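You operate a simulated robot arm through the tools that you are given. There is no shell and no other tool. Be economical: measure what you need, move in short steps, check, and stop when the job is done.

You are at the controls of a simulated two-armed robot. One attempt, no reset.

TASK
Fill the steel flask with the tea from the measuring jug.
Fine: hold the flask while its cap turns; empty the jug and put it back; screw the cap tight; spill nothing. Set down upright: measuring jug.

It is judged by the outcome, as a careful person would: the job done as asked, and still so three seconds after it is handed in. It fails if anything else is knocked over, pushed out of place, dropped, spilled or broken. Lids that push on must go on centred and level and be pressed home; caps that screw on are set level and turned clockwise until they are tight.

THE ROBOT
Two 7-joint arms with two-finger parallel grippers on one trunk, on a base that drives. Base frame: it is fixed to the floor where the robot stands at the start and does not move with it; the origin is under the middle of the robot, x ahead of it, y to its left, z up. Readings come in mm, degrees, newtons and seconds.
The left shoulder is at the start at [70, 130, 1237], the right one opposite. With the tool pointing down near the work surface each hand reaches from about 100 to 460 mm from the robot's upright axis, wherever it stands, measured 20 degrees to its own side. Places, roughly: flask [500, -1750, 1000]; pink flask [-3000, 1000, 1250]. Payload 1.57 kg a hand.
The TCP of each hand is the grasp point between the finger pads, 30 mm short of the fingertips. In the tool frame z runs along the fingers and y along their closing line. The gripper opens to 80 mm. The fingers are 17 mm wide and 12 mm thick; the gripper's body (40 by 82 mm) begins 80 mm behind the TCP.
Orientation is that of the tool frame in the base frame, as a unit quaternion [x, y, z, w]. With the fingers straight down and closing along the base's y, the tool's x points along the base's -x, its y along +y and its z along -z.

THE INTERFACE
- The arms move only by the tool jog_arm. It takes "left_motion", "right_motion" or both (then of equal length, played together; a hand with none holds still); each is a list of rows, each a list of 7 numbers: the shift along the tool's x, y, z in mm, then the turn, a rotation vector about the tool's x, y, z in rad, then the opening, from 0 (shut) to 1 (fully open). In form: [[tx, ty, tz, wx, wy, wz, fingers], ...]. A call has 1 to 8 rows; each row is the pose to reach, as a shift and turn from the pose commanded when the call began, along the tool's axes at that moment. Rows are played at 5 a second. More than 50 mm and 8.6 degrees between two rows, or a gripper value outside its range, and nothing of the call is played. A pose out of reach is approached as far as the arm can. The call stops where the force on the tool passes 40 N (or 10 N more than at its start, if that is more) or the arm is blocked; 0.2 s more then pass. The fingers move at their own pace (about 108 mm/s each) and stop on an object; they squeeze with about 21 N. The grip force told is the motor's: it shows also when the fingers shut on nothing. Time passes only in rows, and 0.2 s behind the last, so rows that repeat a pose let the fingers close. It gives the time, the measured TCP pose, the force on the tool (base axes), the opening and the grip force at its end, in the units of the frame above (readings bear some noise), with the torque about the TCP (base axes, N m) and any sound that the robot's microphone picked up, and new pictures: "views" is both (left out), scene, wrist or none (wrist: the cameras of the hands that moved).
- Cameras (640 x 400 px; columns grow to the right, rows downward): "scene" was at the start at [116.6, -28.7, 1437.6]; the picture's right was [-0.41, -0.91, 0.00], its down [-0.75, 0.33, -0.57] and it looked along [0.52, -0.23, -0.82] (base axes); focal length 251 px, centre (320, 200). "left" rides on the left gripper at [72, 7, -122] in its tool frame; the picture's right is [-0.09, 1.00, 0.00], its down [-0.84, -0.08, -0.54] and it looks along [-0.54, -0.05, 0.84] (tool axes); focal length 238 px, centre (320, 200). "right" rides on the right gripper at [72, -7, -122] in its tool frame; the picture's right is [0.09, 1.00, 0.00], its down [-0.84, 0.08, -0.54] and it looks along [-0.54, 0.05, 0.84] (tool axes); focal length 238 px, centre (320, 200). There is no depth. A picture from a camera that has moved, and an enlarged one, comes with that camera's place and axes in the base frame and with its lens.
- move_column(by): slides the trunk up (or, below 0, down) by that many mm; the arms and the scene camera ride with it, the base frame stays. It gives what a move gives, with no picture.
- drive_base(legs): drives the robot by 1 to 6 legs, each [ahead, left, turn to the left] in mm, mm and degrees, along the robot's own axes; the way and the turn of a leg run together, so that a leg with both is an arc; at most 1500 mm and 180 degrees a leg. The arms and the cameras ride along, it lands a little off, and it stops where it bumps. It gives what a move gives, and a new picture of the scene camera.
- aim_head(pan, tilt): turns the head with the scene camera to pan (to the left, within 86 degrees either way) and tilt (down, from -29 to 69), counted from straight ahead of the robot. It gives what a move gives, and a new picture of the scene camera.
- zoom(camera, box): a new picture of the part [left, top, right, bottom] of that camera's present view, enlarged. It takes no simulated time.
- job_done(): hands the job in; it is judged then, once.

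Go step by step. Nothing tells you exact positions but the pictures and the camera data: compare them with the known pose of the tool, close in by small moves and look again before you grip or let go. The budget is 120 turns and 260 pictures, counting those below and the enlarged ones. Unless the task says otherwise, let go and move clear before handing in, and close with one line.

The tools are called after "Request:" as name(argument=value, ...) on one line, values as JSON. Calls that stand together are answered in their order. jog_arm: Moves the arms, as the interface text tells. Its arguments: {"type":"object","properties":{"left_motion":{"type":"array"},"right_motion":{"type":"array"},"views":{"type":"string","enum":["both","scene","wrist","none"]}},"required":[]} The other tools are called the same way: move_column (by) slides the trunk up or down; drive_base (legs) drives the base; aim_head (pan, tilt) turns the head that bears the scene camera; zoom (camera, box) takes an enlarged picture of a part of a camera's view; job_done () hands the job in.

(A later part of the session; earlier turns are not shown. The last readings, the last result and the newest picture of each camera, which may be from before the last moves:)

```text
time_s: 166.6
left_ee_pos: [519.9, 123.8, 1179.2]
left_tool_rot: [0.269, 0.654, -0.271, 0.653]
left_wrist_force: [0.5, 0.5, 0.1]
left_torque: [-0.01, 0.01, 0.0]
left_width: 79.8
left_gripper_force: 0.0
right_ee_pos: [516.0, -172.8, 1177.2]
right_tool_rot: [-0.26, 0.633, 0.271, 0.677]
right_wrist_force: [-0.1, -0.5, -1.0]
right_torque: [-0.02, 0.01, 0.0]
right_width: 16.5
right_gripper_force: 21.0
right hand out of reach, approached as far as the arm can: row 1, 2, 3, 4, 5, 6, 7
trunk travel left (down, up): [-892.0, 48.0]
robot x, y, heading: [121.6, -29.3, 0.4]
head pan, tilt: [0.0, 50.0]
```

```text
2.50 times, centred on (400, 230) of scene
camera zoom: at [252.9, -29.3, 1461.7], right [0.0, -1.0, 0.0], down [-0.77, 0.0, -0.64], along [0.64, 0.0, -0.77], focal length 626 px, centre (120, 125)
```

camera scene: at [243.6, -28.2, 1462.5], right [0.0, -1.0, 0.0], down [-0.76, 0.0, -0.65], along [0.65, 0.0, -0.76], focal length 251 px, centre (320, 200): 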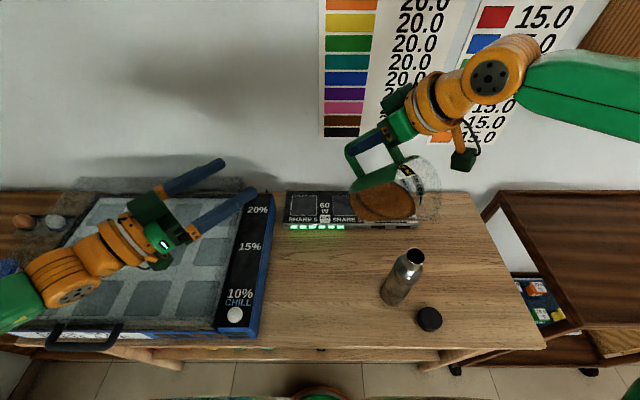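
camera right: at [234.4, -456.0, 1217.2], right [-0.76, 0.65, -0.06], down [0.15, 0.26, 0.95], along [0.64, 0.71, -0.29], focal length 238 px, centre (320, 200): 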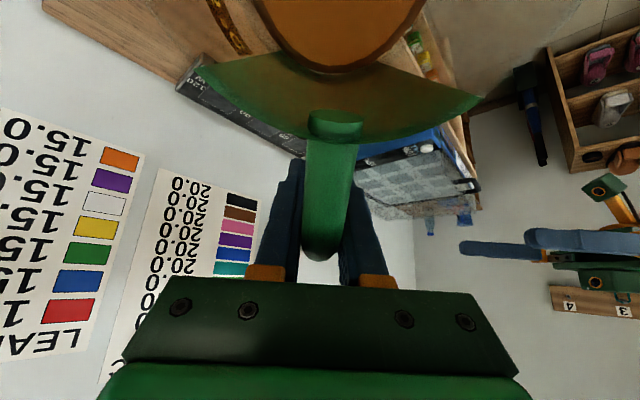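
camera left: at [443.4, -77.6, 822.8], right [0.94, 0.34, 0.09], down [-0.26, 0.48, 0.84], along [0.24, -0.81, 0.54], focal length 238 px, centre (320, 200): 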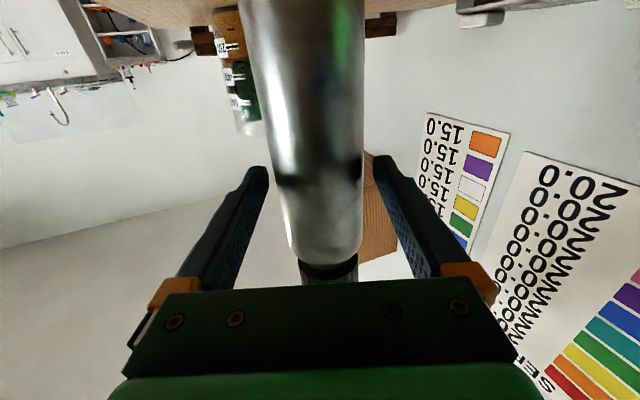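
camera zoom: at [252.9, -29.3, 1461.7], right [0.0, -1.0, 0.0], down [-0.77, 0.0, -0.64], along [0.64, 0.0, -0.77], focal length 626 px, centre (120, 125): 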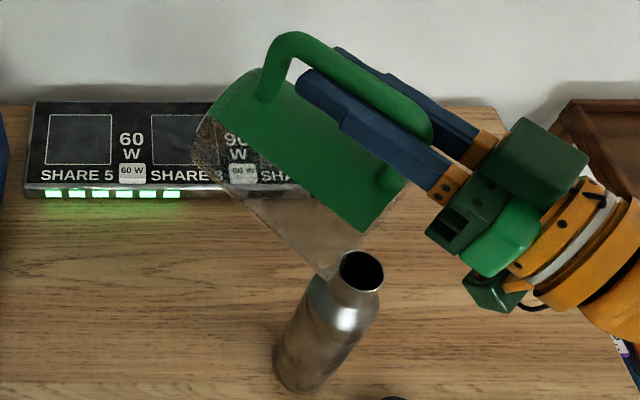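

Jug is empty and no puddle is visible. Raise, back away, and bring the jug upright and turned back to its original orientation; also lower the trunk again.

Request:
jog_arm(right_motion=[[-10, 0, 0, 0, 0, 0, 0], [-25, 0, 0, 0, 0, 0, 0], [-40, 0, 0, 0, 0, 0, 0]], views="none")

Request:
drive_base(legs=[[-270, 0, 0]])

Request:
jog_arm(right_motion=[[18, -4, -7, 0, 0.136, 0, 0], [36, -8, -14, 0, 0.272, 0, 0], [55, -12, -21, 0, 0.408, 0, 0], [73, -16, -28, 0, 0.545, 0, 0], [92, -20, -35, 0, 0.681, 0, 0], [110, -24, -42, 0, 0.817, 0, 0], [128, -28, -49, 0, 0.953, 0, 0], [147, -32, -56, 0, 1.09, 0, 0]], views="none")

Request:
jog_arm(right_motion=[[0, 0, 0, 0, 0.136, 0, 0], [0, 0, 0, 0, 0.272, 0, 0], [0, 0, 0, 0, 0.408, 0, 0], [0, 0, 0, 0, 0.544, 0, 0]], views="none")

Request:
jog_arm(right_motion=[[0, 0, 0, 0, 0, 0.14, 0], [0, 0, 0, 0, 0, 0.28, 0], [0, 0, 0, 0, 0, 0.42, 0], [0, 0, 0, 0, 0, 0.56, 0], [0, 0, 0, 0, 0, 0.7, 0], [0, 0, 0, 0, 0, 0.84, 0], [0, 0, 0, 0, 0, 0.98, 0], [0, 0, 0, 0, 0, 1.12, 0]], views="none")

Request:
jog_arm(right_motion=[[0, 0, 0, 0, 0, 0.14, 0], [0, 0, 0, 0, 0, 0.28, 0], [0, 0, 0, 0, 0, 0.42, 0], [0, 0, 0, 0, 0, 0.56, 0], [0, 0, 0, 0, 0, 0.7, 0], [0, 0, 0, 0, 0, 0.84, 0], [0, 0, 0, 0, 0, 0.98, 0], [0, 0, 0, 0, 0, 1.12, 0]], views="none")

Request:
move_column(by=-120)

Request:
zoom(camera="scene", box=[0, 0, 640, 400])

```text
time_s: 167.4
left_ee_pos: [518.7, 125.1, 1178.8]
left_tool_rot: [0.267, 0.654, -0.27, 0.654]
left_wrist_force: [0.1, 0.6, -0.2]
left_torque: [-0.02, -0.02, 0.06]
left_width: 80.1
left_gripper_force: 0.1
right_ee_pos: [519.3, -155.8, 1222.7]
right_tool_rot: [-0.261, 0.632, 0.272, 0.677]
right_wrist_force: [-0.2, -0.8, -1.3]
right_torque: [-0.05, 0.0, 0.01]
right_width: 16.6
right_gripper_force: 21.0
right hand out of reach, approached as far as the arm can: row 1, 2, 3
trunk travel left (down, up): [-892.0, 48.0]
robot x, y, heading: [125.8, -27.3, 0.4]
head pan, tilt: [0.0, 50.0]
```

```text
time_s: 169.3
left_ee_pos: [253.9, 123.7, 1177.2]
left_tool_rot: [0.268, 0.655, -0.271, 0.653]
left_wrist_force: [-0.4, -0.1, 0.3]
left_torque: [0.03, 0.01, 0.0]
left_width: 80.3
left_gripper_force: 0.0
right_ee_pos: [255.1, -157.7, 1219.8]
right_tool_rot: [-0.261, 0.633, 0.273, 0.676]
right_wrist_force: [0.6, 0.4, -1.5]
right_torque: [-0.03, 0.03, 0.02]
right_width: 16.5
right_gripper_force: 21.2
trunk travel left (down, up): [-892.0, 48.0]
robot x, y, heading: [-139.7, -29.3, 0.5]
head pan, tilt: [0.0, 50.0]
camera scene: at [-12.3, -29.3, 1461.3], right [0.01, -1.0, 0.0], down [-0.77, 0.0, -0.64], along [0.64, 0.0, -0.77], focal length 251 px, centre (320, 200)
```

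scene: 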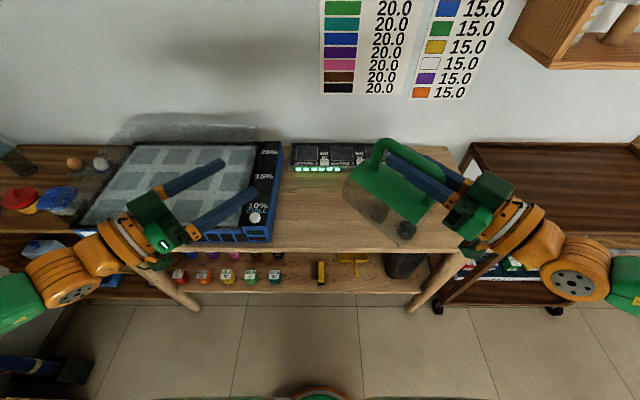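

```text
time_s: 171.2
left_ee_pos: [252.5, 125.1, 1177.4]
left_tool_rot: [0.267, 0.654, -0.272, 0.654]
left_wrist_force: [-0.3, 0.9, 0.0]
left_torque: [0.0, -0.01, -0.01]
left_width: 79.9
left_gripper_force: 0.1
right_ee_pos: [242.2, -211.8, 1071.7]
right_tool_rot: [-0.365, 0.892, 0.098, 0.249]
right_wrist_force: [0.0, 0.6, -1.4]
right_torque: [0.03, -0.03, -0.03]
right_width: 16.7
right_gripper_force: 20.9
right hand out of reach, approached as far as the arm can: row 1, 2
trunk travel left (down, up): [-892.0, 48.0]
robot x, y, heading: [-146.1, -30.0, 0.4]
head pan, tilt: [0.0, 50.0]
```

```text
time_s: 172.2
left_ee_pos: [252.5, 124.7, 1178.3]
left_tool_rot: [0.267, 0.655, -0.271, 0.654]
left_wrist_force: [0.4, 0.2, -1.2]
left_torque: [-0.01, 0.02, 0.03]
left_width: 79.9
left_gripper_force: 0.0
right_ee_pos: [246.6, -225.2, 1073.2]
right_tool_rot: [-0.378, 0.926, -0.002, 0.001]
right_wrist_force: [-0.8, -0.2, -1.7]
right_torque: [0.05, -0.03, 0.01]
right_width: 17.0
right_gripper_force: 20.5
right hand out of reach, approached as far as the arm can: row 4
trunk travel left (down, up): [-892.0, 48.0]
robot x, y, heading: [-144.9, -29.9, 0.1]
head pan, tilt: [0.0, 50.0]
```

```text
time_s: 173.9
left_ee_pos: [251.7, 122.2, 1178.0]
left_tool_rot: [0.268, 0.654, -0.271, 0.654]
left_wrist_force: [0.2, 0.3, -0.4]
left_torque: [0.0, -0.03, 0.03]
left_width: 80.1
left_gripper_force: 0.2
right_ee_pos: [202.5, -390.3, 1013.1]
right_tool_rot: [0.161, 0.987, 0.02, 0.008]
right_wrist_force: [0.1, 0.0, -1.0]
right_torque: [-0.04, -0.04, -0.01]
right_width: 17.1
right_gripper_force: 21.3
right hand out of reach, approached as far as the arm can: row 1, 2, 3, 4, 5, 6, 7, 8
trunk travel left (down, up): [-892.0, 48.0]
robot x, y, heading: [-142.2, -27.7, 0.4]
head pan, tilt: [0.0, 50.0]
```

```text
time_s: 175.8
left_ee_pos: [251.5, 123.8, 1179.2]
left_tool_rot: [0.267, 0.654, -0.271, 0.654]
left_wrist_force: [0.0, -0.2, 0.1]
left_torque: [0.01, -0.05, -0.01]
left_width: 80.0
left_gripper_force: 0.1
right_ee_pos: [119.0, -405.6, 942.1]
right_tool_rot: [0.658, 0.752, 0.031, 0.006]
right_wrist_force: [0.1, 0.9, -0.7]
right_torque: [-0.1, -0.01, 0.05]
right_width: 16.9
right_gripper_force: 21.4
right hand out of reach, approached as far as the arm can: row 1, 2, 3, 4, 5, 6, 7, 8
trunk travel left (down, up): [-892.0, 48.0]
robot x, y, heading: [-142.9, -33.7, 0.4]
head pan, tilt: [0.0, 50.0]
```

```text
time_s: 177.2
left_ee_pos: [251.5, 123.8, 1058.1]
left_tool_rot: [0.268, 0.654, -0.27, 0.654]
left_wrist_force: [0.4, -0.2, -0.1]
left_torque: [0.05, -0.01, -0.01]
left_width: 80.1
left_gripper_force: 0.2
right_ee_pos: [119.7, -407.2, 822.7]
right_tool_rot: [0.657, 0.753, 0.03, 0.006]
right_wrist_force: [0.2, -0.1, -1.1]
right_torque: [-0.09, -0.01, 0.05]
right_width: 16.7
right_gripper_force: 21.2
trunk travel left (down, up): [-772.0, 168.0]
robot x, y, heading: [-142.2, -32.3, 0.2]
head pan, tilt: [0.0, 50.0]
```

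```text
1.00 times, centred on (320, 200) of scene (not enlarged: the box is as wide or as high as the picture)
camera zoom: at [-15.8, -29.4, 1341.7], right [0.01, -1.0, 0.0], down [-0.77, 0.0, -0.64], along [0.64, 0.0, -0.77], focal length 251 px, centre (320, 200)
```

zoom: 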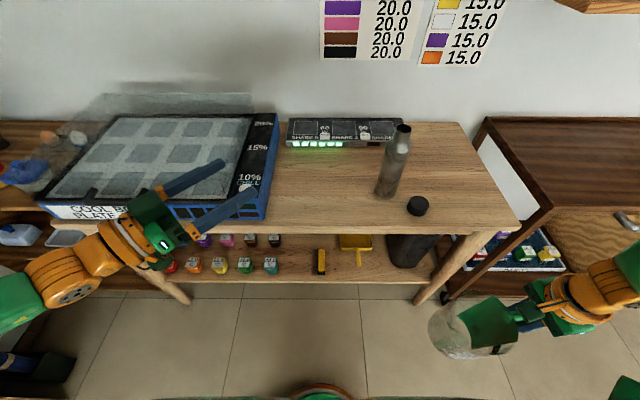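

The jug is upright in hand but the arm drifted low/back; straighten, raise to z≈950 and drive to the jug's original place.

Request:
jog_arm(right_motion=[[5, 5, -25, 0.007, -0.004, 0.017, 0], [12, 12, -50, 0.013, -0.008, 0.034, 0], [25, 27, -75, 0.02, -0.011, 0.051, 0], [40, 43, -95, 0.026, -0.015, 0.068, 0], [58, 62, -105, 0.033, -0.019, 0.085, 0], [76, 81, -112, 0.039, -0.022, 0.103, 0], [94, 100, -117, 0.046, -0.026, 0.12, 0], [111, 118, -117, 0.0525, -0.03, 0.137, 0]], views="none")

Request:
drive_base(legs=[[0, -251, 0], [266, 0, 0]])

Request:
jog_arm(right_motion=[[0, 0, 0, 0, 0, 0, 0], [0, 0, 0, 0, 0, 0, 0]], views="both")

```text
time_s: 179.1
left_ee_pos: [253.2, 126.1, 1056.7]
left_tool_rot: [0.266, 0.654, -0.271, 0.654]
left_wrist_force: [-0.2, -0.4, -0.5]
left_torque: [0.02, 0.0, -0.06]
left_width: 80.2
left_gripper_force: 0.1
right_ee_pos: [217.0, -284.0, 950.2]
right_tool_rot: [0.708, 0.707, 0.002, -0.002]
right_wrist_force: [0.7, 0.5, -0.6]
right_torque: [-0.11, 0.01, 0.0]
right_width: 16.3
right_gripper_force: 21.6
right hand out of reach, approached as far as the arm can: row 1, 2, 3, 4, 5, 6
trunk travel left (down, up): [-772.0, 168.0]
robot x, y, heading: [-146.0, -30.2, 0.6]
head pan, tilt: [0.0, 50.0]
```

```text
time_s: 182.4
left_ee_pos: [515.6, -128.1, 1058.3]
left_tool_rot: [0.269, 0.653, -0.271, 0.654]
left_wrist_force: [-0.5, -0.5, 0.5]
left_torque: [0.01, 0.02, 0.02]
left_width: 80.3
left_gripper_force: 0.0
right_ee_pos: [480.1, -538.5, 950.7]
right_tool_rot: [0.708, 0.706, 0.002, -0.001]
right_wrist_force: [-0.6, 0.5, -1.1]
right_torque: [-0.09, -0.03, -0.01]
right_width: 16.8
right_gripper_force: 20.8
trunk travel left (down, up): [-772.0, 168.0]
robot x, y, heading: [119.0, -281.2, 0.3]
head pan, tilt: [0.0, 50.0]
camera scene: at [248.0, -280.9, 1341.8], right [0.0, -1.0, 0.0], down [-0.77, 0.0, -0.64], along [0.64, 0.0, -0.77], focal length 251 px, centre (320, 200)
```

scene: 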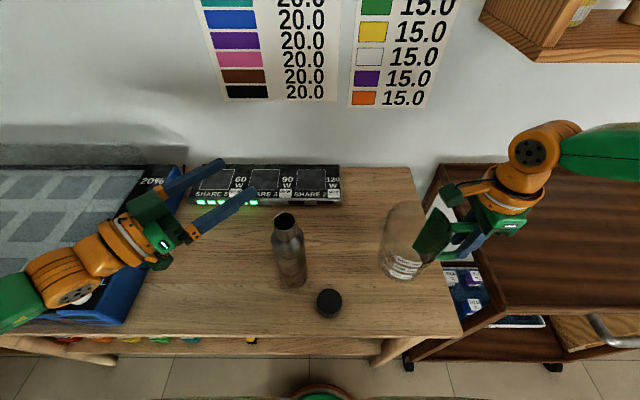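

```text
time_s: 183.0
left_ee_pos: [517.3, -129.7, 1059.2]
left_tool_rot: [0.268, 0.654, -0.272, 0.654]
left_wrist_force: [0.5, -0.4, 0.3]
left_torque: [-0.02, 0.02, 0.0]
left_width: 80.0
left_gripper_force: 0.1
right_ee_pos: [482.2, -538.3, 949.2]
right_tool_rot: [0.707, 0.707, 0.001, -0.003]
right_wrist_force: [0.1, -0.4, -0.9]
right_torque: [-0.11, -0.01, -0.02]
right_width: 16.4
right_gripper_force: 21.2
trunk travel left (down, up): [-772.0, 168.0]
robot x, y, heading: [121.6, -282.5, 0.3]
head pan, tilt: [0.0, 50.0]
camera scene: at [249.5, -280.8, 1341.7], right [0.0, -1.0, 0.0], down [-0.77, 0.0, -0.64], along [0.64, 0.0, -0.77], focal length 251 px, centre (320, 200)
camera right: at [476.0, -465.0, 1070.9], right [1.0, 0.09, 0.0], down [0.08, -0.84, 0.54], along [0.05, -0.54, -0.84], focal length 238 px, centre (320, 200)
```

scene: 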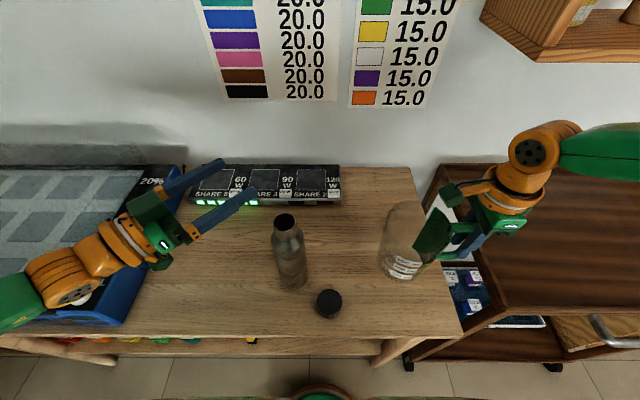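
right: 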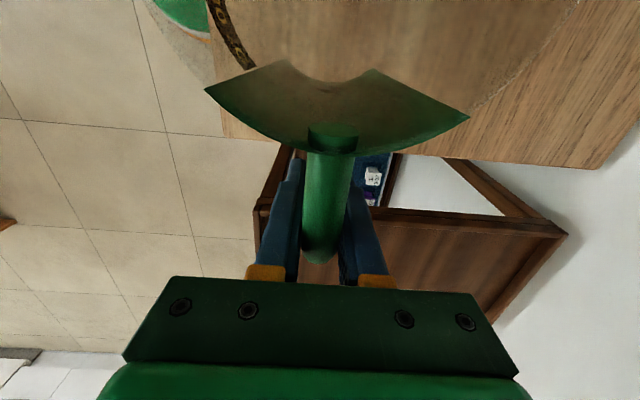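

Jug is back over its spot (11 mm to go in x). Lower to the bench, release, and rise.

Request:
jog_arm(right_motion=[[0, 6, 20, 0, 0, 0, 0], [0, 11, 45, 0, 0, 0, 0], [0, 11, 70, 0, 0, 0, 0], [0, 11, 80, 0, 0, 0, 0], [0, 11, 85, 0, 0, 0, 0], [0, 11, 88, 0, 0, 0, 0], [0, 11, 90, 0, 0, 0, 0]], views="none")

Request:
zoom(camera="scene", box=[350, 180, 490, 300])

```text
time_s: 184.6
left_ee_pos: [514.4, -129.7, 1059.2]
left_tool_rot: [0.268, 0.653, -0.27, 0.654]
left_wrist_force: [0.9, 0.2, 1.1]
left_torque: [-0.02, 0.01, 0.01]
left_width: 79.8
left_gripper_force: 0.1
right_ee_pos: [492.3, -537.9, 861.8]
right_tool_rot: [0.708, 0.706, 0.003, -0.001]
right_wrist_force: [3.2, -6.3, 17.5]
right_torque: [0.51, 0.08, -0.05]
right_width: 16.9
right_gripper_force: 20.6
trunk travel left (down, up): [-772.0, 168.0]
robot x, y, heading: [124.4, -283.8, 0.4]
head pan, tilt: [0.0, 50.0]
```

```text
3.33 times, centred on (420, 240) of scene
camera zoom: at [247.4, -281.3, 1342.2], right [0.0, -1.0, 0.0], down [-0.76, 0.0, -0.64], along [0.64, 0.0, -0.76], focal length 835 px, centre (-13, 67)
```

zoom: 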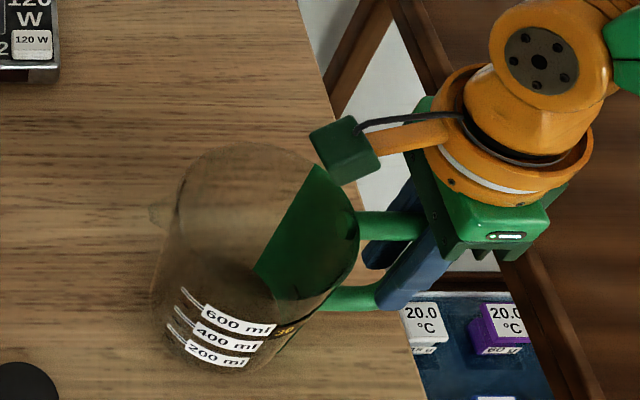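

Jug stands on the bench (17 N contact). Release, rise, back away and reposition; then turn the right hand for the cap and bring the left to its hold pose.

Request:
jog_arm(right_motion=[[0, 0, -1, 0, 0, 0, 0.4], [0, 0, -1, 0, 0, 0, 1], [0, 0, -1, 0, 0, 0, 1], [0, 0, -45, 0, 0, 0, 1], [0, 0, -90, 0, 0, 0, 1], [0, 0, -135, 0, 0, 0, 1], [0, 0, -180, 0, 0, 0, 1], [0, -20, -205, 0, 0, 0, 1]], views="scene")

Request:
drive_base(legs=[[-250, 0, 0], [0, 248, 0]])

Request:
jog_arm(left_motion=[[20, -24, 17, 0.055, 0, 0, 1], [40, -49, 34, 0.11, 0, 0, 1], [60, -73, 51, 0.165, 0, 0, 1], [79, -97, 68, 0.22, 0, 0, 1], [99, -122, 85, 0.275, 0, 0, 1], [119, -146, 102, 0.33, 0, 0, 1], [139, -170, 119, 0.385, 0, 0, 1], [158, -194, 136, 0.44, 0, 0, 1]], right_motion=[[0, -3, 0, 0, 0, -0.14, 1], [0, -6, 0, 0, 0, -0.28, 1], [0, -9, 0, 0, 0, -0.42, 1], [0, -12, 0, 0, 0, -0.56, 1], [0, -15, 0, 0, 0, -0.7, 1], [0, -18, 0, 0, 0, -0.84, 1], [0, -21, 0, 0, 0, -0.98, 1], [0, -24, 0, 0, 0, -1.12, 1]], views="none")

Request:
jog_arm(right_motion=[[0, 0, 0, 0, 0, -0.144, 1], [0, 0, 0, 0, 0, -0.288, 1], [0, 0, 0, 0, 0, -0.432, 1], [0, 0, 0, 0, 0, -0.576, 1], [0, 0, 0, 0, 0, -0.72, 1], [0, 0, 0, 0, 0, -0.864, 1], [0, 0, 0, 0, 0, -1.008, 1], [0, 0, 0, 0, 0, -1.152, 1]], views="none")

Request:
jog_arm(right_motion=[[0, 0, 0, 0, 0, -0.14, 1], [0, 0, 0, 0, 0, -0.28, 1], [0, 0, 0, 0, 0, -0.42, 1], [0, 0, 0, 0, 0, -0.56, 1], [0, 0, 0, 0, 0, -0.7, 1]], views="scene")

```text
time_s: 186.4
left_ee_pos: [514.6, -129.2, 1058.4]
left_tool_rot: [0.268, 0.653, -0.271, 0.654]
left_wrist_force: [0.4, -0.8, 0.0]
left_torque: [-0.02, 0.01, 0.01]
left_width: 80.2
left_gripper_force: 0.1
right_ee_pos: [473.1, -539.6, 1065.1]
right_tool_rot: [0.707, 0.707, 0.002, -0.002]
right_wrist_force: [0.0, -0.3, -0.1]
right_torque: [0.03, 0.01, 0.02]
right_width: 80.1
right_gripper_force: 0.1
trunk travel left (down, up): [-772.0, 168.0]
robot x, y, heading: [121.9, -281.7, 0.3]
head pan, tilt: [0.0, 50.0]
camera scene: at [247.9, -280.8, 1341.8], right [0.0, -1.0, 0.0], down [-0.77, 0.0, -0.64], along [0.64, 0.0, -0.77], focal length 251 px, centre (320, 200)
```

scene: 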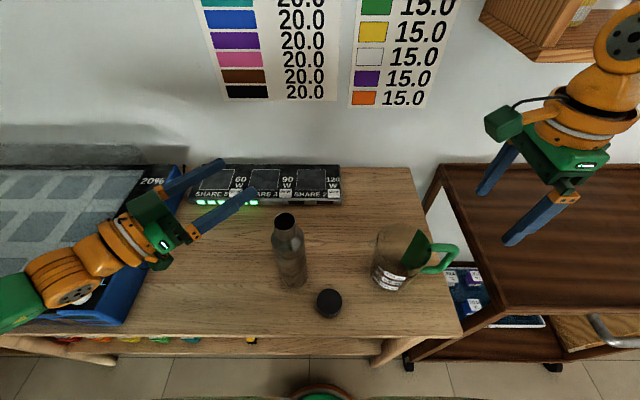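

```text
time_s: 189.6
left_ee_pos: [265.6, 113.1, 1057.9]
left_tool_rot: [0.267, 0.655, -0.269, 0.654]
left_wrist_force: [-0.7, 0.4, 0.3]
left_torque: [0.0, -0.03, 0.01]
left_width: 80.1
left_gripper_force: 0.1
right_ee_pos: [224.1, -297.8, 1064.9]
right_tool_rot: [0.707, 0.708, 0.002, -0.003]
right_wrist_force: [0.3, -0.4, -0.1]
right_torque: [0.03, -0.02, 0.01]
right_width: 80.1
right_gripper_force: 0.1
trunk travel left (down, up): [-772.0, 168.0]
robot x, y, heading: [-132.1, -38.6, 0.4]
head pan, tilt: [0.0, 50.0]
camera scene: at [-1.1, -40.3, 1341.7], right [0.01, -1.0, 0.0], down [-0.77, -0.01, -0.64], along [0.64, 0.01, -0.77], focal length 251 px, centre (320, 200)
```

scene: 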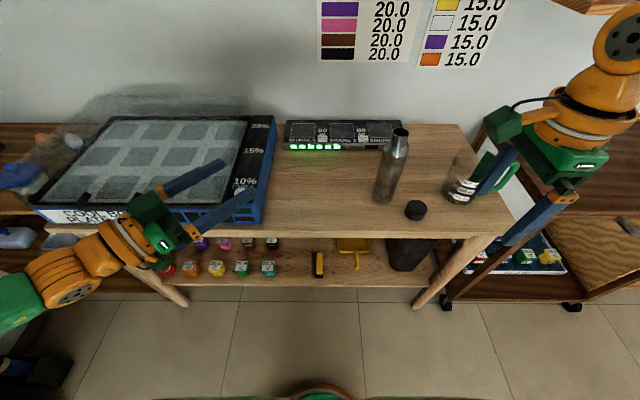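

```text
time_s: 191.4
left_ee_pos: [226.4, -119.4, 901.2]
left_tool_rot: [0.403, 0.58, -0.406, 0.58]
left_wrist_force: [1.0, 0.1, 0.4]
left_torque: [0.01, 0.02, 0.02]
left_width: 79.9
left_gripper_force: 0.0
left hand out of reach, approached as far as the arm can: row 1
right_ee_pos: [200.2, -297.5, 1064.3]
right_tool_rot: [0.221, 0.975, 0.003, -0.003]
right_wrist_force: [-1.0, -0.5, 0.0]
right_torque: [-0.01, 0.0, -0.01]
right_width: 80.2
right_gripper_force: 0.1
trunk travel left (down, up): [-772.0, 168.0]
robot x, y, heading: [-128.3, -39.1, 0.6]
head pan, tilt: [0.0, 50.0]
```

```text
time_s: 193.2
left_ee_pos: [227.0, -117.2, 902.0]
left_tool_rot: [0.403, 0.58, -0.406, 0.581]
left_wrist_force: [-0.1, -0.1, 0.0]
left_torque: [-0.01, 0.04, 0.0]
left_width: 79.9
left_gripper_force: 0.1
right_ee_pos: [200.3, -297.9, 1064.2]
right_tool_rot: [-0.346, 0.938, 0.003, 0.001]
right_wrist_force: [0.7, 0.7, -0.6]
right_torque: [0.0, -0.01, 0.02]
right_width: 79.9
right_gripper_force: 0.0
trunk travel left (down, up): [-772.0, 168.0]
robot x, y, heading: [-124.5, -37.4, 0.5]
head pan, tilt: [0.0, 50.0]
```

```text
time_s: 194.4
left_ee_pos: [226.3, -118.9, 902.4]
left_tool_rot: [0.403, 0.579, -0.407, 0.58]
left_wrist_force: [0.5, -0.6, -0.7]
left_torque: [-0.02, 0.02, 0.01]
left_width: 80.0
left_gripper_force: 0.1
right_ee_pos: [200.7, -298.5, 1065.3]
right_tool_rot: [-0.646, 0.763, 0.003, 0.002]
right_wrist_force: [-0.2, -0.9, 0.1]
right_torque: [-0.01, 0.0, -0.03]
right_width: 80.0
right_gripper_force: 0.0
trunk travel left (down, up): [-772.0, 168.0]
robot x, y, heading: [-130.4, -38.5, 0.6]
head pan, tilt: [0.0, 50.0]
camera scene: at [-1.0, -38.2, 1341.7], right [0.01, -1.0, 0.0], down [-0.77, -0.01, -0.64], along [0.64, 0.01, -0.77], focal length 251 px, centre (320, 200)
```

scene: 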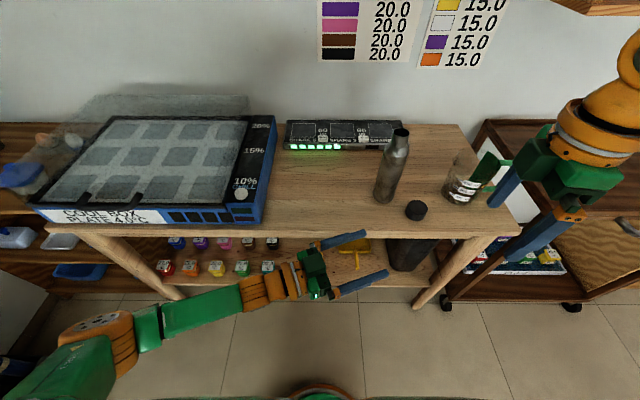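

Everything is in place: jug upright, left at pre-grasp. Drive in 221 mm; lower the right above the cap and check both wrist views.

Request:
drive_base(legs=[[221, -2, 0]])

Request:
jog_arm(right_motion=[[0, 0, 35, 0, 0, 0, 1], [0, 0, 70, 0, 0, 0, 1], [0, 0, 105, 0, 0, 0, 1], [0, 0, 140, 0, 0, 0, 1]], left_motion=[[0, 0, 0, 0, 0, 0, 1], [0, 0, 0, 0, 0, 0, 1], [0, 0, 0, 0, 0, 0, 1], [0, 0, 0, 0, 0, 0, 1]], views="wrist")

Request:
zoom(camera="scene", box=[340, 180, 500, 320])

```text
time_s: 196.1
left_ee_pos: [439.7, -118.9, 902.7]
left_tool_rot: [0.405, 0.579, -0.406, 0.579]
left_wrist_force: [0.5, -0.5, -0.3]
left_torque: [0.01, 0.01, 0.0]
left_width: 79.9
left_gripper_force: 0.1
right_ee_pos: [415.1, -297.9, 1065.6]
right_tool_rot: [-0.644, 0.765, 0.001, 0.002]
right_wrist_force: [-0.1, 0.4, 0.3]
right_torque: [0.0, 0.0, 0.0]
right_width: 79.9
right_gripper_force: 0.1
trunk travel left (down, up): [-772.0, 168.0]
robot x, y, heading: [85.9, -36.1, 0.5]
head pan, tilt: [0.0, 50.0]
camera scene: at [212.8, -38.7, 1341.9], right [0.01, -1.0, 0.0], down [-0.77, -0.01, -0.64], along [0.64, 0.0, -0.77], focal length 251 px, centre (320, 200)
```

scene: 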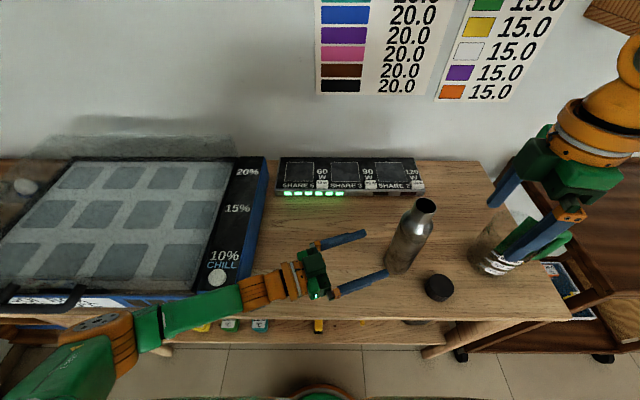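

```text
time_s: 197.1
left_ee_pos: [442.2, -119.7, 902.2]
left_tool_rot: [0.404, 0.579, -0.407, 0.58]
left_wrist_force: [-0.1, 0.5, -0.1]
left_torque: [0.04, 0.03, -0.02]
left_width: 80.1
left_gripper_force: 0.1
right_ee_pos: [417.1, -298.7, 924.6]
right_tool_rot: [-0.645, 0.764, 0.002, 0.002]
right_wrist_force: [-0.2, -0.1, 0.5]
right_torque: [0.02, -0.01, 0.0]
right_width: 79.8
right_gripper_force: 0.0
trunk travel left (down, up): [-772.0, 168.0]
robot x, y, heading: [85.8, -39.8, 0.5]
head pan, tilt: [0.0, 50.0]
camera right: at [412.9, -369.7, 1045.4], right [-1.0, 0.08, 0.0], down [0.07, 0.83, 0.55], along [0.04, 0.55, -0.84], focal length 238 px, centre (320, 200)
camera left: at [407.5, -3.3, 829.7], right [0.94, 0.34, 0.09], down [-0.26, 0.49, 0.84], along [0.24, -0.8, 0.54], focal length 238 px, centre (320, 200)
```

right: 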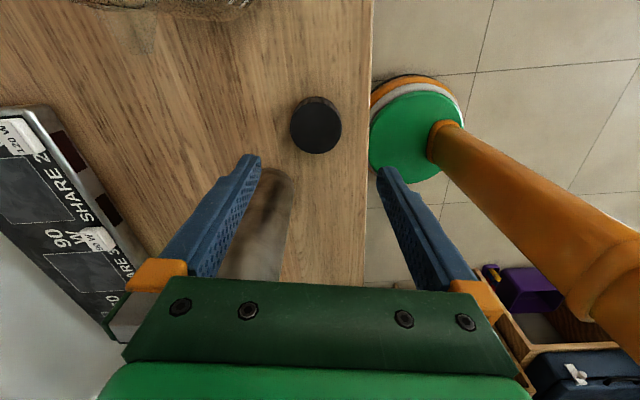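
left: 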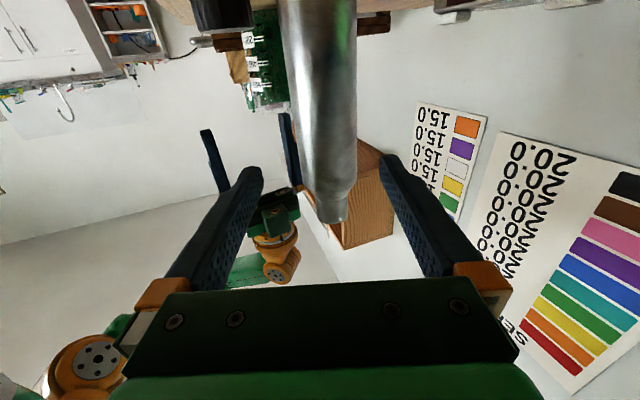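

```text
2.86 times, centred on (420, 250) of scene
camera zoom: at [215.3, -39.1, 1341.6], right [0.01, -1.0, 0.0], down [-0.77, 0.0, -0.64], along [0.64, 0.0, -0.77], focal length 716 px, centre (34, 57)
```

zoom: 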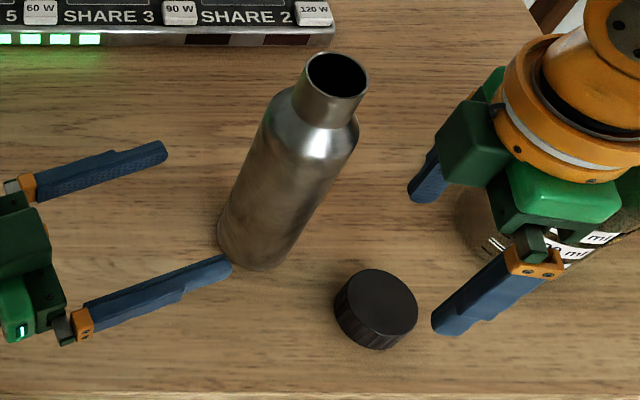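

Aligned. Left advances and grips the flask while the right descends and grips the cap.

Request:
jog_arm(left_motion=[[0, -1, 28, 0, 0, 0, 1], [0, -2, 56, 0, 0, 0, 1], [0, -2, 84, 0, 0, 0, 1], [0, -2, 111, 0, 0, 0, 1], [0, -2, 111, 0, 0, 0, 0.85], [0, -2, 111, 0, 0, 0, 0.6], [0, -2, 111, 0, 0, 0, 0], [0, -2, 111, 0, 0, 0, 0]], right_motion=[[3, -4.5, 28, 0, 0, 0, 1], [3, -4.5, 57, 0, 0, 0, 1], [3, -4.5, 86, 0, 0, 0, 1], [3, -4.5, 111, 0, 0, 0, 1], [3, -4.5, 111, 0, 0, 0, 0.7], [3, -4.5, 111, 0, 0, 0, 0], [3, -4.5, 111, 0, 0, 0, 0], [3, -4.5, 111, 0, 0, 0, 0]], views="wrist")

```text
time_s: 198.1
left_ee_pos: [478.9, -222.1, 898.4]
left_tool_rot: [0.406, 0.582, -0.403, 0.577]
left_wrist_force: [1.1, 0.2, -0.2]
left_torque: [0.0, 0.01, -0.04]
left_width: 69.0
left_gripper_force: 0.7
right_ee_pos: [424.3, -304.5, 814.7]
right_tool_rot: [-0.641, 0.767, -0.003, 0.001]
right_wrist_force: [0.9, 0.2, -0.5]
right_torque: [-0.01, 0.02, 0.0]
right_width: 55.9
right_gripper_force: 0.1
trunk travel left (down, up): [-772.0, 168.0]
robot x, y, heading: [87.5, -39.0, 0.8]
head pan, tilt: [0.0, 50.0]
stopped in row 5 (right hand): the force on the tool passed its limit at 56 N (the readings are from after the stop); the commanded pose is now the measured one
camera right: at [417.7, -374.6, 936.3], right [-1.0, 0.09, 0.0], down [0.07, 0.84, 0.54], along [0.05, 0.54, -0.84], focal length 238 px, centre (320, 200)
camera left: at [444.7, -104.2, 827.6], right [0.94, 0.34, 0.09], down [-0.26, 0.48, 0.84], along [0.24, -0.81, 0.53], focal length 238 px, centre (320, 200)
```

right: 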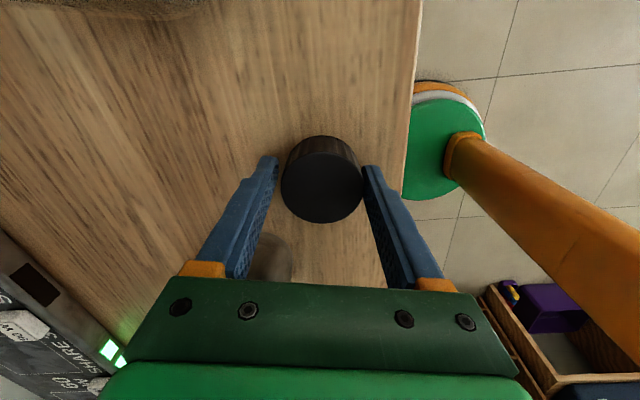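
left: 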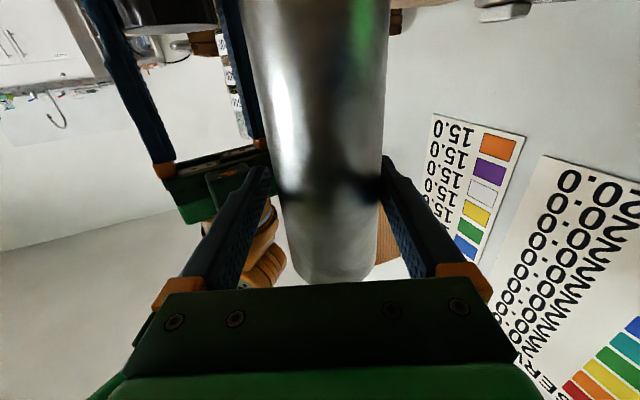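

Stopped by a brief force on the right (no lasting load). Cap is between the fingers; close the right first and lift away, then centre and close the left.

Request:
jog_arm(right_motion=[[0, 0, 0, 0, 0, 0, 0.4], [0, 0, 0, 0, 0, 0, 0], [0, 0, 0, 0, 0, 0, 0], [0, 0, -20, 0, 0, 0, 0], [0, 0, -60, 0, 0, 0, 0], [0, 0, -105, 0, 0, 0, 0], [0, 0, -150, 0, 0, 0, 0], [0, 0, -195, 0, 0, 0, 0]], views="none")

Request:
jog_arm(left_motion=[[0, 3, 0, 0, 0, 0, 0.95], [0, 3, 3, 0, 0, 0, 0.6], [0, 3, 3, 0, 0, 0, 0], [0, 3, 3, 0, 0, 0, 0]], right_motion=[[0, 0, -30, 0, 0, 0, 0], [0, 0, -55, 0, 0, 0, 0], [0, 0, -55, 0, 0, 0, 0], [0, 0, -55, 0, 0, 0, 0]], views="wrist")

Request:
zoom(camera="scene", box=[340, 120, 520, 300])

```text
time_s: 199.9
left_ee_pos: [479.0, -219.8, 899.8]
left_tool_rot: [0.406, 0.582, -0.403, 0.578]
left_wrist_force: [1.3, 0.8, 0.0]
left_torque: [-0.03, 0.02, 0.03]
left_width: 69.2
left_gripper_force: 0.9
right_ee_pos: [421.5, -301.2, 1011.2]
right_tool_rot: [-0.641, 0.768, -0.002, 0.0]
right_wrist_force: [-0.7, 1.2, 0.0]
right_torque: [-0.03, 0.0, 0.0]
right_width: 50.2
right_gripper_force: 21.0
trunk travel left (down, up): [-772.0, 168.0]
robot x, y, heading: [86.9, -38.8, 0.5]
head pan, tilt: [0.0, 50.0]
```

```text
time_s: 200.9
left_ee_pos: [481.5, -223.2, 898.7]
left_tool_rot: [0.405, 0.581, -0.404, 0.579]
left_wrist_force: [0.5, 0.6, 1.0]
left_torque: [0.03, 0.11, -0.05]
left_width: 58.7
left_gripper_force: 21.6
right_ee_pos: [423.3, -302.1, 1066.4]
right_tool_rot: [-0.641, 0.768, -0.002, 0.0]
right_wrist_force: [0.1, 0.5, -0.6]
right_torque: [0.0, 0.0, 0.01]
right_width: 50.0
right_gripper_force: 20.6
trunk travel left (down, up): [-772.0, 168.0]
robot x, y, heading: [86.4, -42.7, 0.2]
head pan, tilt: [0.0, 50.0]
camera right: at [415.9, -372.7, 1187.2], right [-1.0, 0.09, -0.01], down [0.07, 0.84, 0.54], along [0.05, 0.54, -0.84], focal length 238 px, centre (320, 200)
camera left: at [447.5, -105.9, 828.0], right [0.94, 0.34, 0.09], down [-0.26, 0.48, 0.84], along [0.24, -0.81, 0.53], focal length 238 px, centre (320, 200)
```

right: 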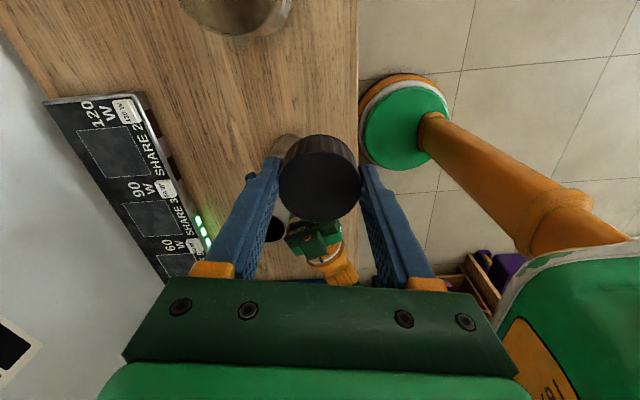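
left: 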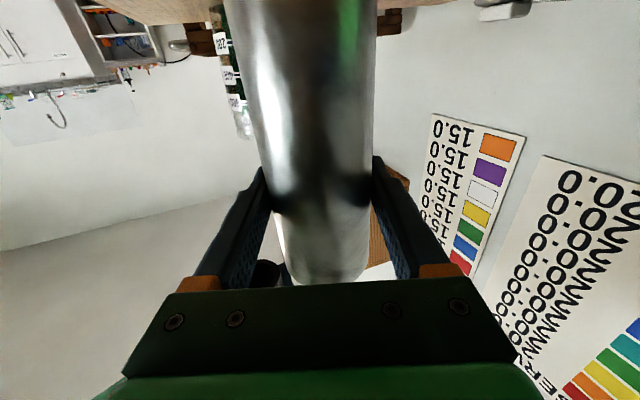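

```text
2.22 times, centred on (430, 210) of scene
camera zoom: at [215.3, -38.6, 1341.6], right [0.01, -1.0, 0.0], down [-0.77, -0.01, -0.64], along [0.64, 0.0, -0.77], focal length 557 px, centre (76, 178)
```

zoom: 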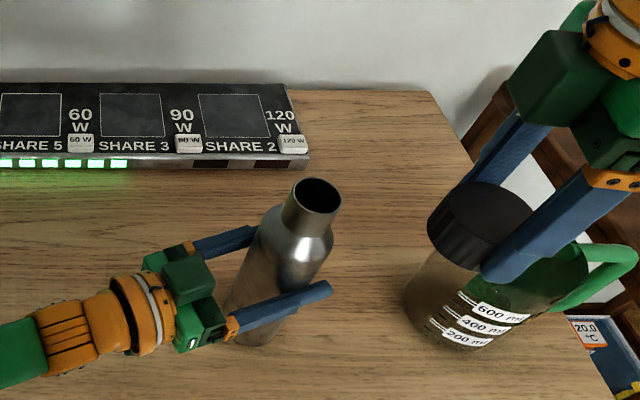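

Both held. Move the cap over the mouth (≈ 484,-228), turning counter-clockwise for range, and lower gently to feel the neck.

Request:
jog_arm(right_motion=[[-10, -6, 0, 0, 0, -0.14, 0], [-21, -12, 0, 0, 0, -0.28, 0], [-31, -17, 0, 0, 0, -0.42, 0], [-42, -23, 0, 0, 0, -0.56, 0], [-52, -29, 0, 0, 0, -0.7, 0], [-63, -35, 0, 0, 0, -0.84, 0], [-73, -41, 0, 0, 0, -0.98, 0], [-83.4, -46.6, 0, 0, 0, -1.12, 0]], views="wrist")

Request:
jog_arm(right_motion=[[0, 0, 12, 0, 0, 0, 0], [0, 0, 20, 0, 0, 0, 0], [0, 0, 25, 0, 0, 0, 0], [0, 0, 29, 0, 0, 0, 0], [0, 0, 32, 0, 0, 0, 0]], views="none")

Request:
zoom(camera="scene", box=[370, 140, 490, 260])

```text
time_s: 202.7
left_ee_pos: [482.5, -223.3, 899.4]
left_tool_rot: [0.406, 0.581, -0.404, 0.578]
left_wrist_force: [-0.4, -0.1, -0.7]
left_torque: [-0.05, 0.09, -0.05]
left_width: 58.7
left_gripper_force: 21.0
right_ee_pos: [481.8, -229.3, 1066.4]
right_tool_rot: [0.951, -0.309, 0.002, 0.001]
right_wrist_force: [-0.2, 0.2, 0.4]
right_torque: [-0.02, 0.01, -0.01]
right_width: 50.3
right_gripper_force: 21.0
trunk travel left (down, up): [-772.0, 168.0]
robot x, y, heading: [86.6, -37.5, 0.3]
head pan, tilt: [0.0, 50.0]
camera right: at [545.5, -264.9, 1187.3], right [-0.51, -0.86, 0.0], down [-0.73, 0.43, 0.54], along [-0.46, 0.27, -0.84], focal length 238 px, centre (320, 200)
```

right: 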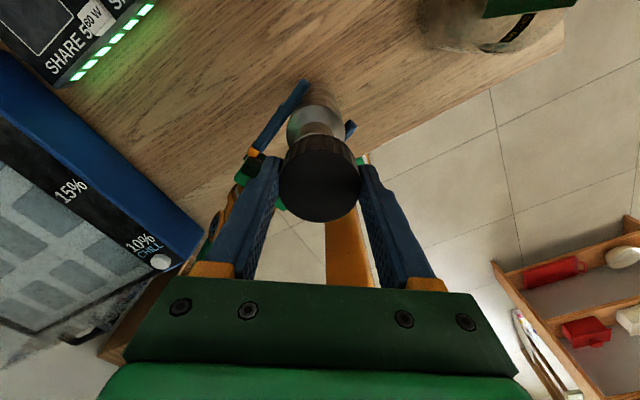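

```text
time_s: 203.9
left_ee_pos: [482.6, -219.9, 899.3]
left_tool_rot: [0.406, 0.582, -0.403, 0.578]
left_wrist_force: [7.1, 0.9, -3.2]
left_torque: [-0.24, -0.28, -0.11]
left_width: 58.7
left_gripper_force: 21.3
right_ee_pos: [482.8, -227.8, 1035.3]
right_tool_rot: [0.951, -0.31, 0.004, 0.0]
right_wrist_force: [-0.2, -1.7, 24.6]
right_torque: [0.36, 0.0, 0.0]
right_width: 50.5
right_gripper_force: 21.1
trunk travel left (down, up): [-772.0, 168.0]
robot x, y, heading: [85.7, -43.3, 0.3]
head pan, tilt: [0.0, 50.0]
```

```text
3.33 times, centred on (430, 200) of scene
camera zoom: at [214.0, -37.8, 1342.1], right [0.01, -1.0, 0.0], down [-0.77, -0.01, -0.64], along [0.64, 0.0, -0.77], focal length 835 px, centre (-47, 200)
```

zoom: 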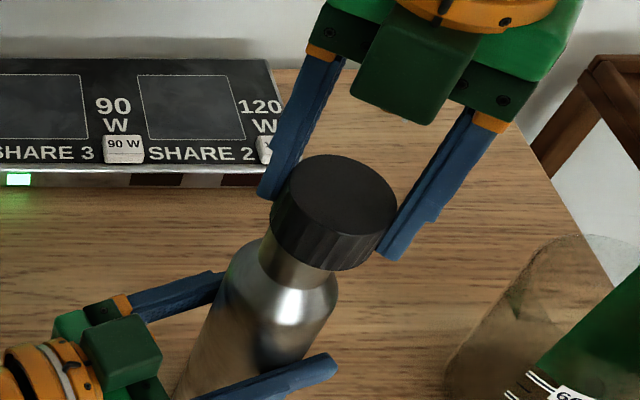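

The cap touches the neck with contact on its +y side, so it must go ~3 mm toward +y. Lift a touch, shift, lower again.

Request:
jog_arm(right_motion=[[0, 0, -5, 0, 0, 0, 0], [-1.8, -2.4, -5, 0, 0, 0, 0], [-1.8, -2.4, 0, 0, 0, 0, 0], [-1.8, -2.4, 3, 0, 0, 0, 0], [-1.8, -2.4, 6, 0, 0, 0, 0], [-1.8, -2.4, 9, 0, 0, 0, 0]], views="none")

Request:
zoom(camera="right", box=[240, 60, 400, 260])

```text
time_s: 205.3
left_ee_pos: [482.0, -223.4, 898.4]
left_tool_rot: [0.406, 0.581, -0.404, 0.578]
left_wrist_force: [-1.4, -3.9, 0.8]
left_torque: [0.18, -0.42, -0.02]
left_width: 58.4
left_gripper_force: 21.4
right_ee_pos: [483.1, -228.3, 1025.0]
right_tool_rot: [0.951, -0.31, 0.003, 0.0]
right_wrist_force: [3.3, 2.5, 1.5]
right_torque: [0.1, -0.09, -0.03]
right_width: 50.0
right_gripper_force: 20.7
trunk travel left (down, up): [-772.0, 168.0]
robot x, y, heading: [83.2, -38.3, 0.5]
head pan, tilt: [0.0, 50.0]
```

```text
2.00 times, centred on (320, 160) of right
camera zoom: at [545.1, -262.8, 1145.5], right [-0.51, -0.86, 0.0], down [-0.72, 0.43, 0.54], along [-0.46, 0.28, -0.84], focal length 477 px, centre (320, 280)
```

zoom: 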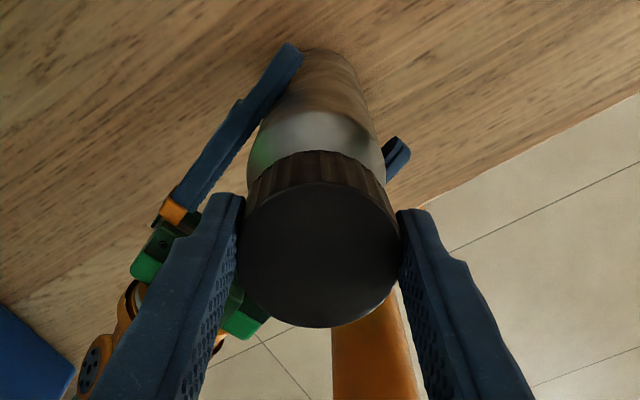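

The cap slipped over the neck (z 1025, little force). Lower onto the thread and turn clockwise in three strokes.

Request:
jog_arm(right_motion=[[0, 0, 4, 0, 0, 0, 0], [0, 0, 7, 0, 0, 0.1, 0], [0, 0, 9, 0, 0, 0.24, 0], [0, 0, 9.3, 0, 0, 0.38, 0], [0, 0, 9.6, 0, 0, 0.52, 0], [0, 0, 9.9, 0, 0, 0.66, 0], [0, 0, 10.2, 0, 0, 0.8, 0], [0, 0, 10.5, 0, 0, 0.94, 0]], views="none")

Request:
jog_arm(right_motion=[[0, 0, 0.3, 0, 0, 0.14, 0], [0, 0, 0.5, 0, 0, 0.28, 0], [0, 0, 0.7, 0, 0, 0.42, 0], [0, 0, 0.9, 0, 0, 0.56, 0], [0, 0, 1.1, 0, 0, 0.7, 0], [0, 0, 1.3, 0, 0, 0.84, 0], [0, 0, 1.5, 0, 0, 0.98, 0], [0, 0, 1.7, 0, 0, 1.12, 0]], views="none")

```text
time_s: 207.1
left_ee_pos: [483.2, -223.5, 899.8]
left_tool_rot: [0.407, 0.582, -0.403, 0.578]
left_wrist_force: [3.7, -3.7, 2.8]
left_torque: [-0.2, 0.33, -0.03]
left_width: 58.7
left_gripper_force: 20.7
right_ee_pos: [483.2, -228.1, 1015.2]
right_tool_rot: [-0.706, 0.708, -0.002, 0.001]
right_wrist_force: [-2.9, 0.5, -0.6]
right_torque: [-0.02, 0.1, 0.03]
right_width: 50.1
right_gripper_force: 20.8
trunk travel left (down, up): [-772.0, 168.0]
robot x, y, heading: [89.5, -40.3, 0.4]
head pan, tilt: [0.0, 50.0]
```

```text
time_s: 208.9
left_ee_pos: [482.5, -223.7, 900.3]
left_tool_rot: [0.406, 0.581, -0.404, 0.578]
left_wrist_force: [18.2, -5.8, 2.0]
left_torque: [0.21, 0.44, -0.04]
left_width: 58.6
left_gripper_force: 20.8
right_ee_pos: [483.4, -226.5, 1012.7]
right_tool_rot: [-0.223, 0.975, -0.002, 0.002]
right_wrist_force: [-15.4, 3.7, -0.5]
right_torque: [0.15, 0.81, 0.03]
right_width: 50.1
right_gripper_force: 21.2
trunk travel left (down, up): [-772.0, 168.0]
robot x, y, heading: [84.1, -39.0, 0.6]
head pan, tilt: [0.0, 50.0]
```

Turning freely and sinking. Continue clockwise with slightly more downward feed and a side correction.

Request:
jog_arm(right_motion=[[0.9, 0.4, 1, 0, 0, 0.14, 0], [0.9, 0.4, 1.4, 0, 0, 0.28, 0], [0.9, 0.4, 1.8, 0, 0, 0.42, 0], [0.9, 0.4, 2.2, 0, 0, 0.56, 0], [0.9, 0.4, 2.5, 0, 0, 0.7, 0], [0.9, 0.4, 2.8, 0, 0, 0.84, 0], [0.9, 0.4, 3.1, 0, 0, 0.98, 0], [0.9, 0.4, 3.4, 0, 0, 1.12, 0]], views="none")

Request:
jog_arm(right_motion=[[0, 0, 0.4, 0, 0, 0.14, 0], [0, 0, 0.8, 0, 0, 0.28, 0], [0, 0, 1.1, 0, 0, 0.42, 0], [0, 0, 1.4, 0, 0, 0.56, 0], [0, 0, 1.7, 0, 0, 0.7, 0]], views="none")

Request:
zoom(camera="scene", box=[370, 160, 490, 280])

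```text
time_s: 210.7
left_ee_pos: [480.3, -222.5, 900.2]
left_tool_rot: [0.407, 0.58, -0.404, 0.578]
left_wrist_force: [7.7, -8.9, -5.4]
left_torque: [0.01, 0.05, 0.02]
left_width: 58.4
left_gripper_force: 20.9
right_ee_pos: [480.9, -226.3, 1011.6]
right_tool_rot: [0.33, 0.944, 0.0, 0.005]
right_wrist_force: [-5.2, 6.4, 24.0]
right_torque: [-0.02, -0.11, -0.05]
right_width: 50.0
right_gripper_force: 21.1
trunk travel left (down, up): [-772.0, 168.0]
robot x, y, heading: [85.7, -39.8, 0.4]
head pan, tilt: [0.0, 50.0]
```

```text
time_s: 211.9
left_ee_pos: [479.0, -222.8, 900.7]
left_tool_rot: [0.408, 0.58, -0.404, 0.578]
left_wrist_force: [-10.8, -5.7, -9.1]
left_torque: [0.03, -0.33, -0.08]
left_width: 58.3
left_gripper_force: 20.8
right_ee_pos: [479.3, -226.1, 1008.0]
right_tool_rot: [0.634, 0.774, 0.003, 0.005]
right_wrist_force: [7.2, 4.2, 24.4]
right_torque: [-0.04, -0.22, 0.04]
right_width: 50.1
right_gripper_force: 20.8
trunk travel left (down, up): [-772.0, 168.0]
robot x, y, heading: [85.9, -39.6, 0.4]
head pan, tilt: [0.0, 50.0]
```

```text
3.33 times, centred on (430, 220) of scene
camera zoom: at [211.7, -37.8, 1342.0], right [0.01, -1.0, 0.0], down [-0.76, -0.01, -0.64], along [0.64, 0.0, -0.76], focal length 835 px, centre (-47, 133)
```

zoom: 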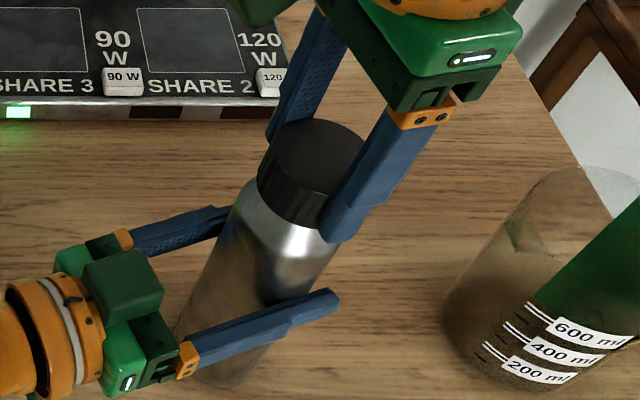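

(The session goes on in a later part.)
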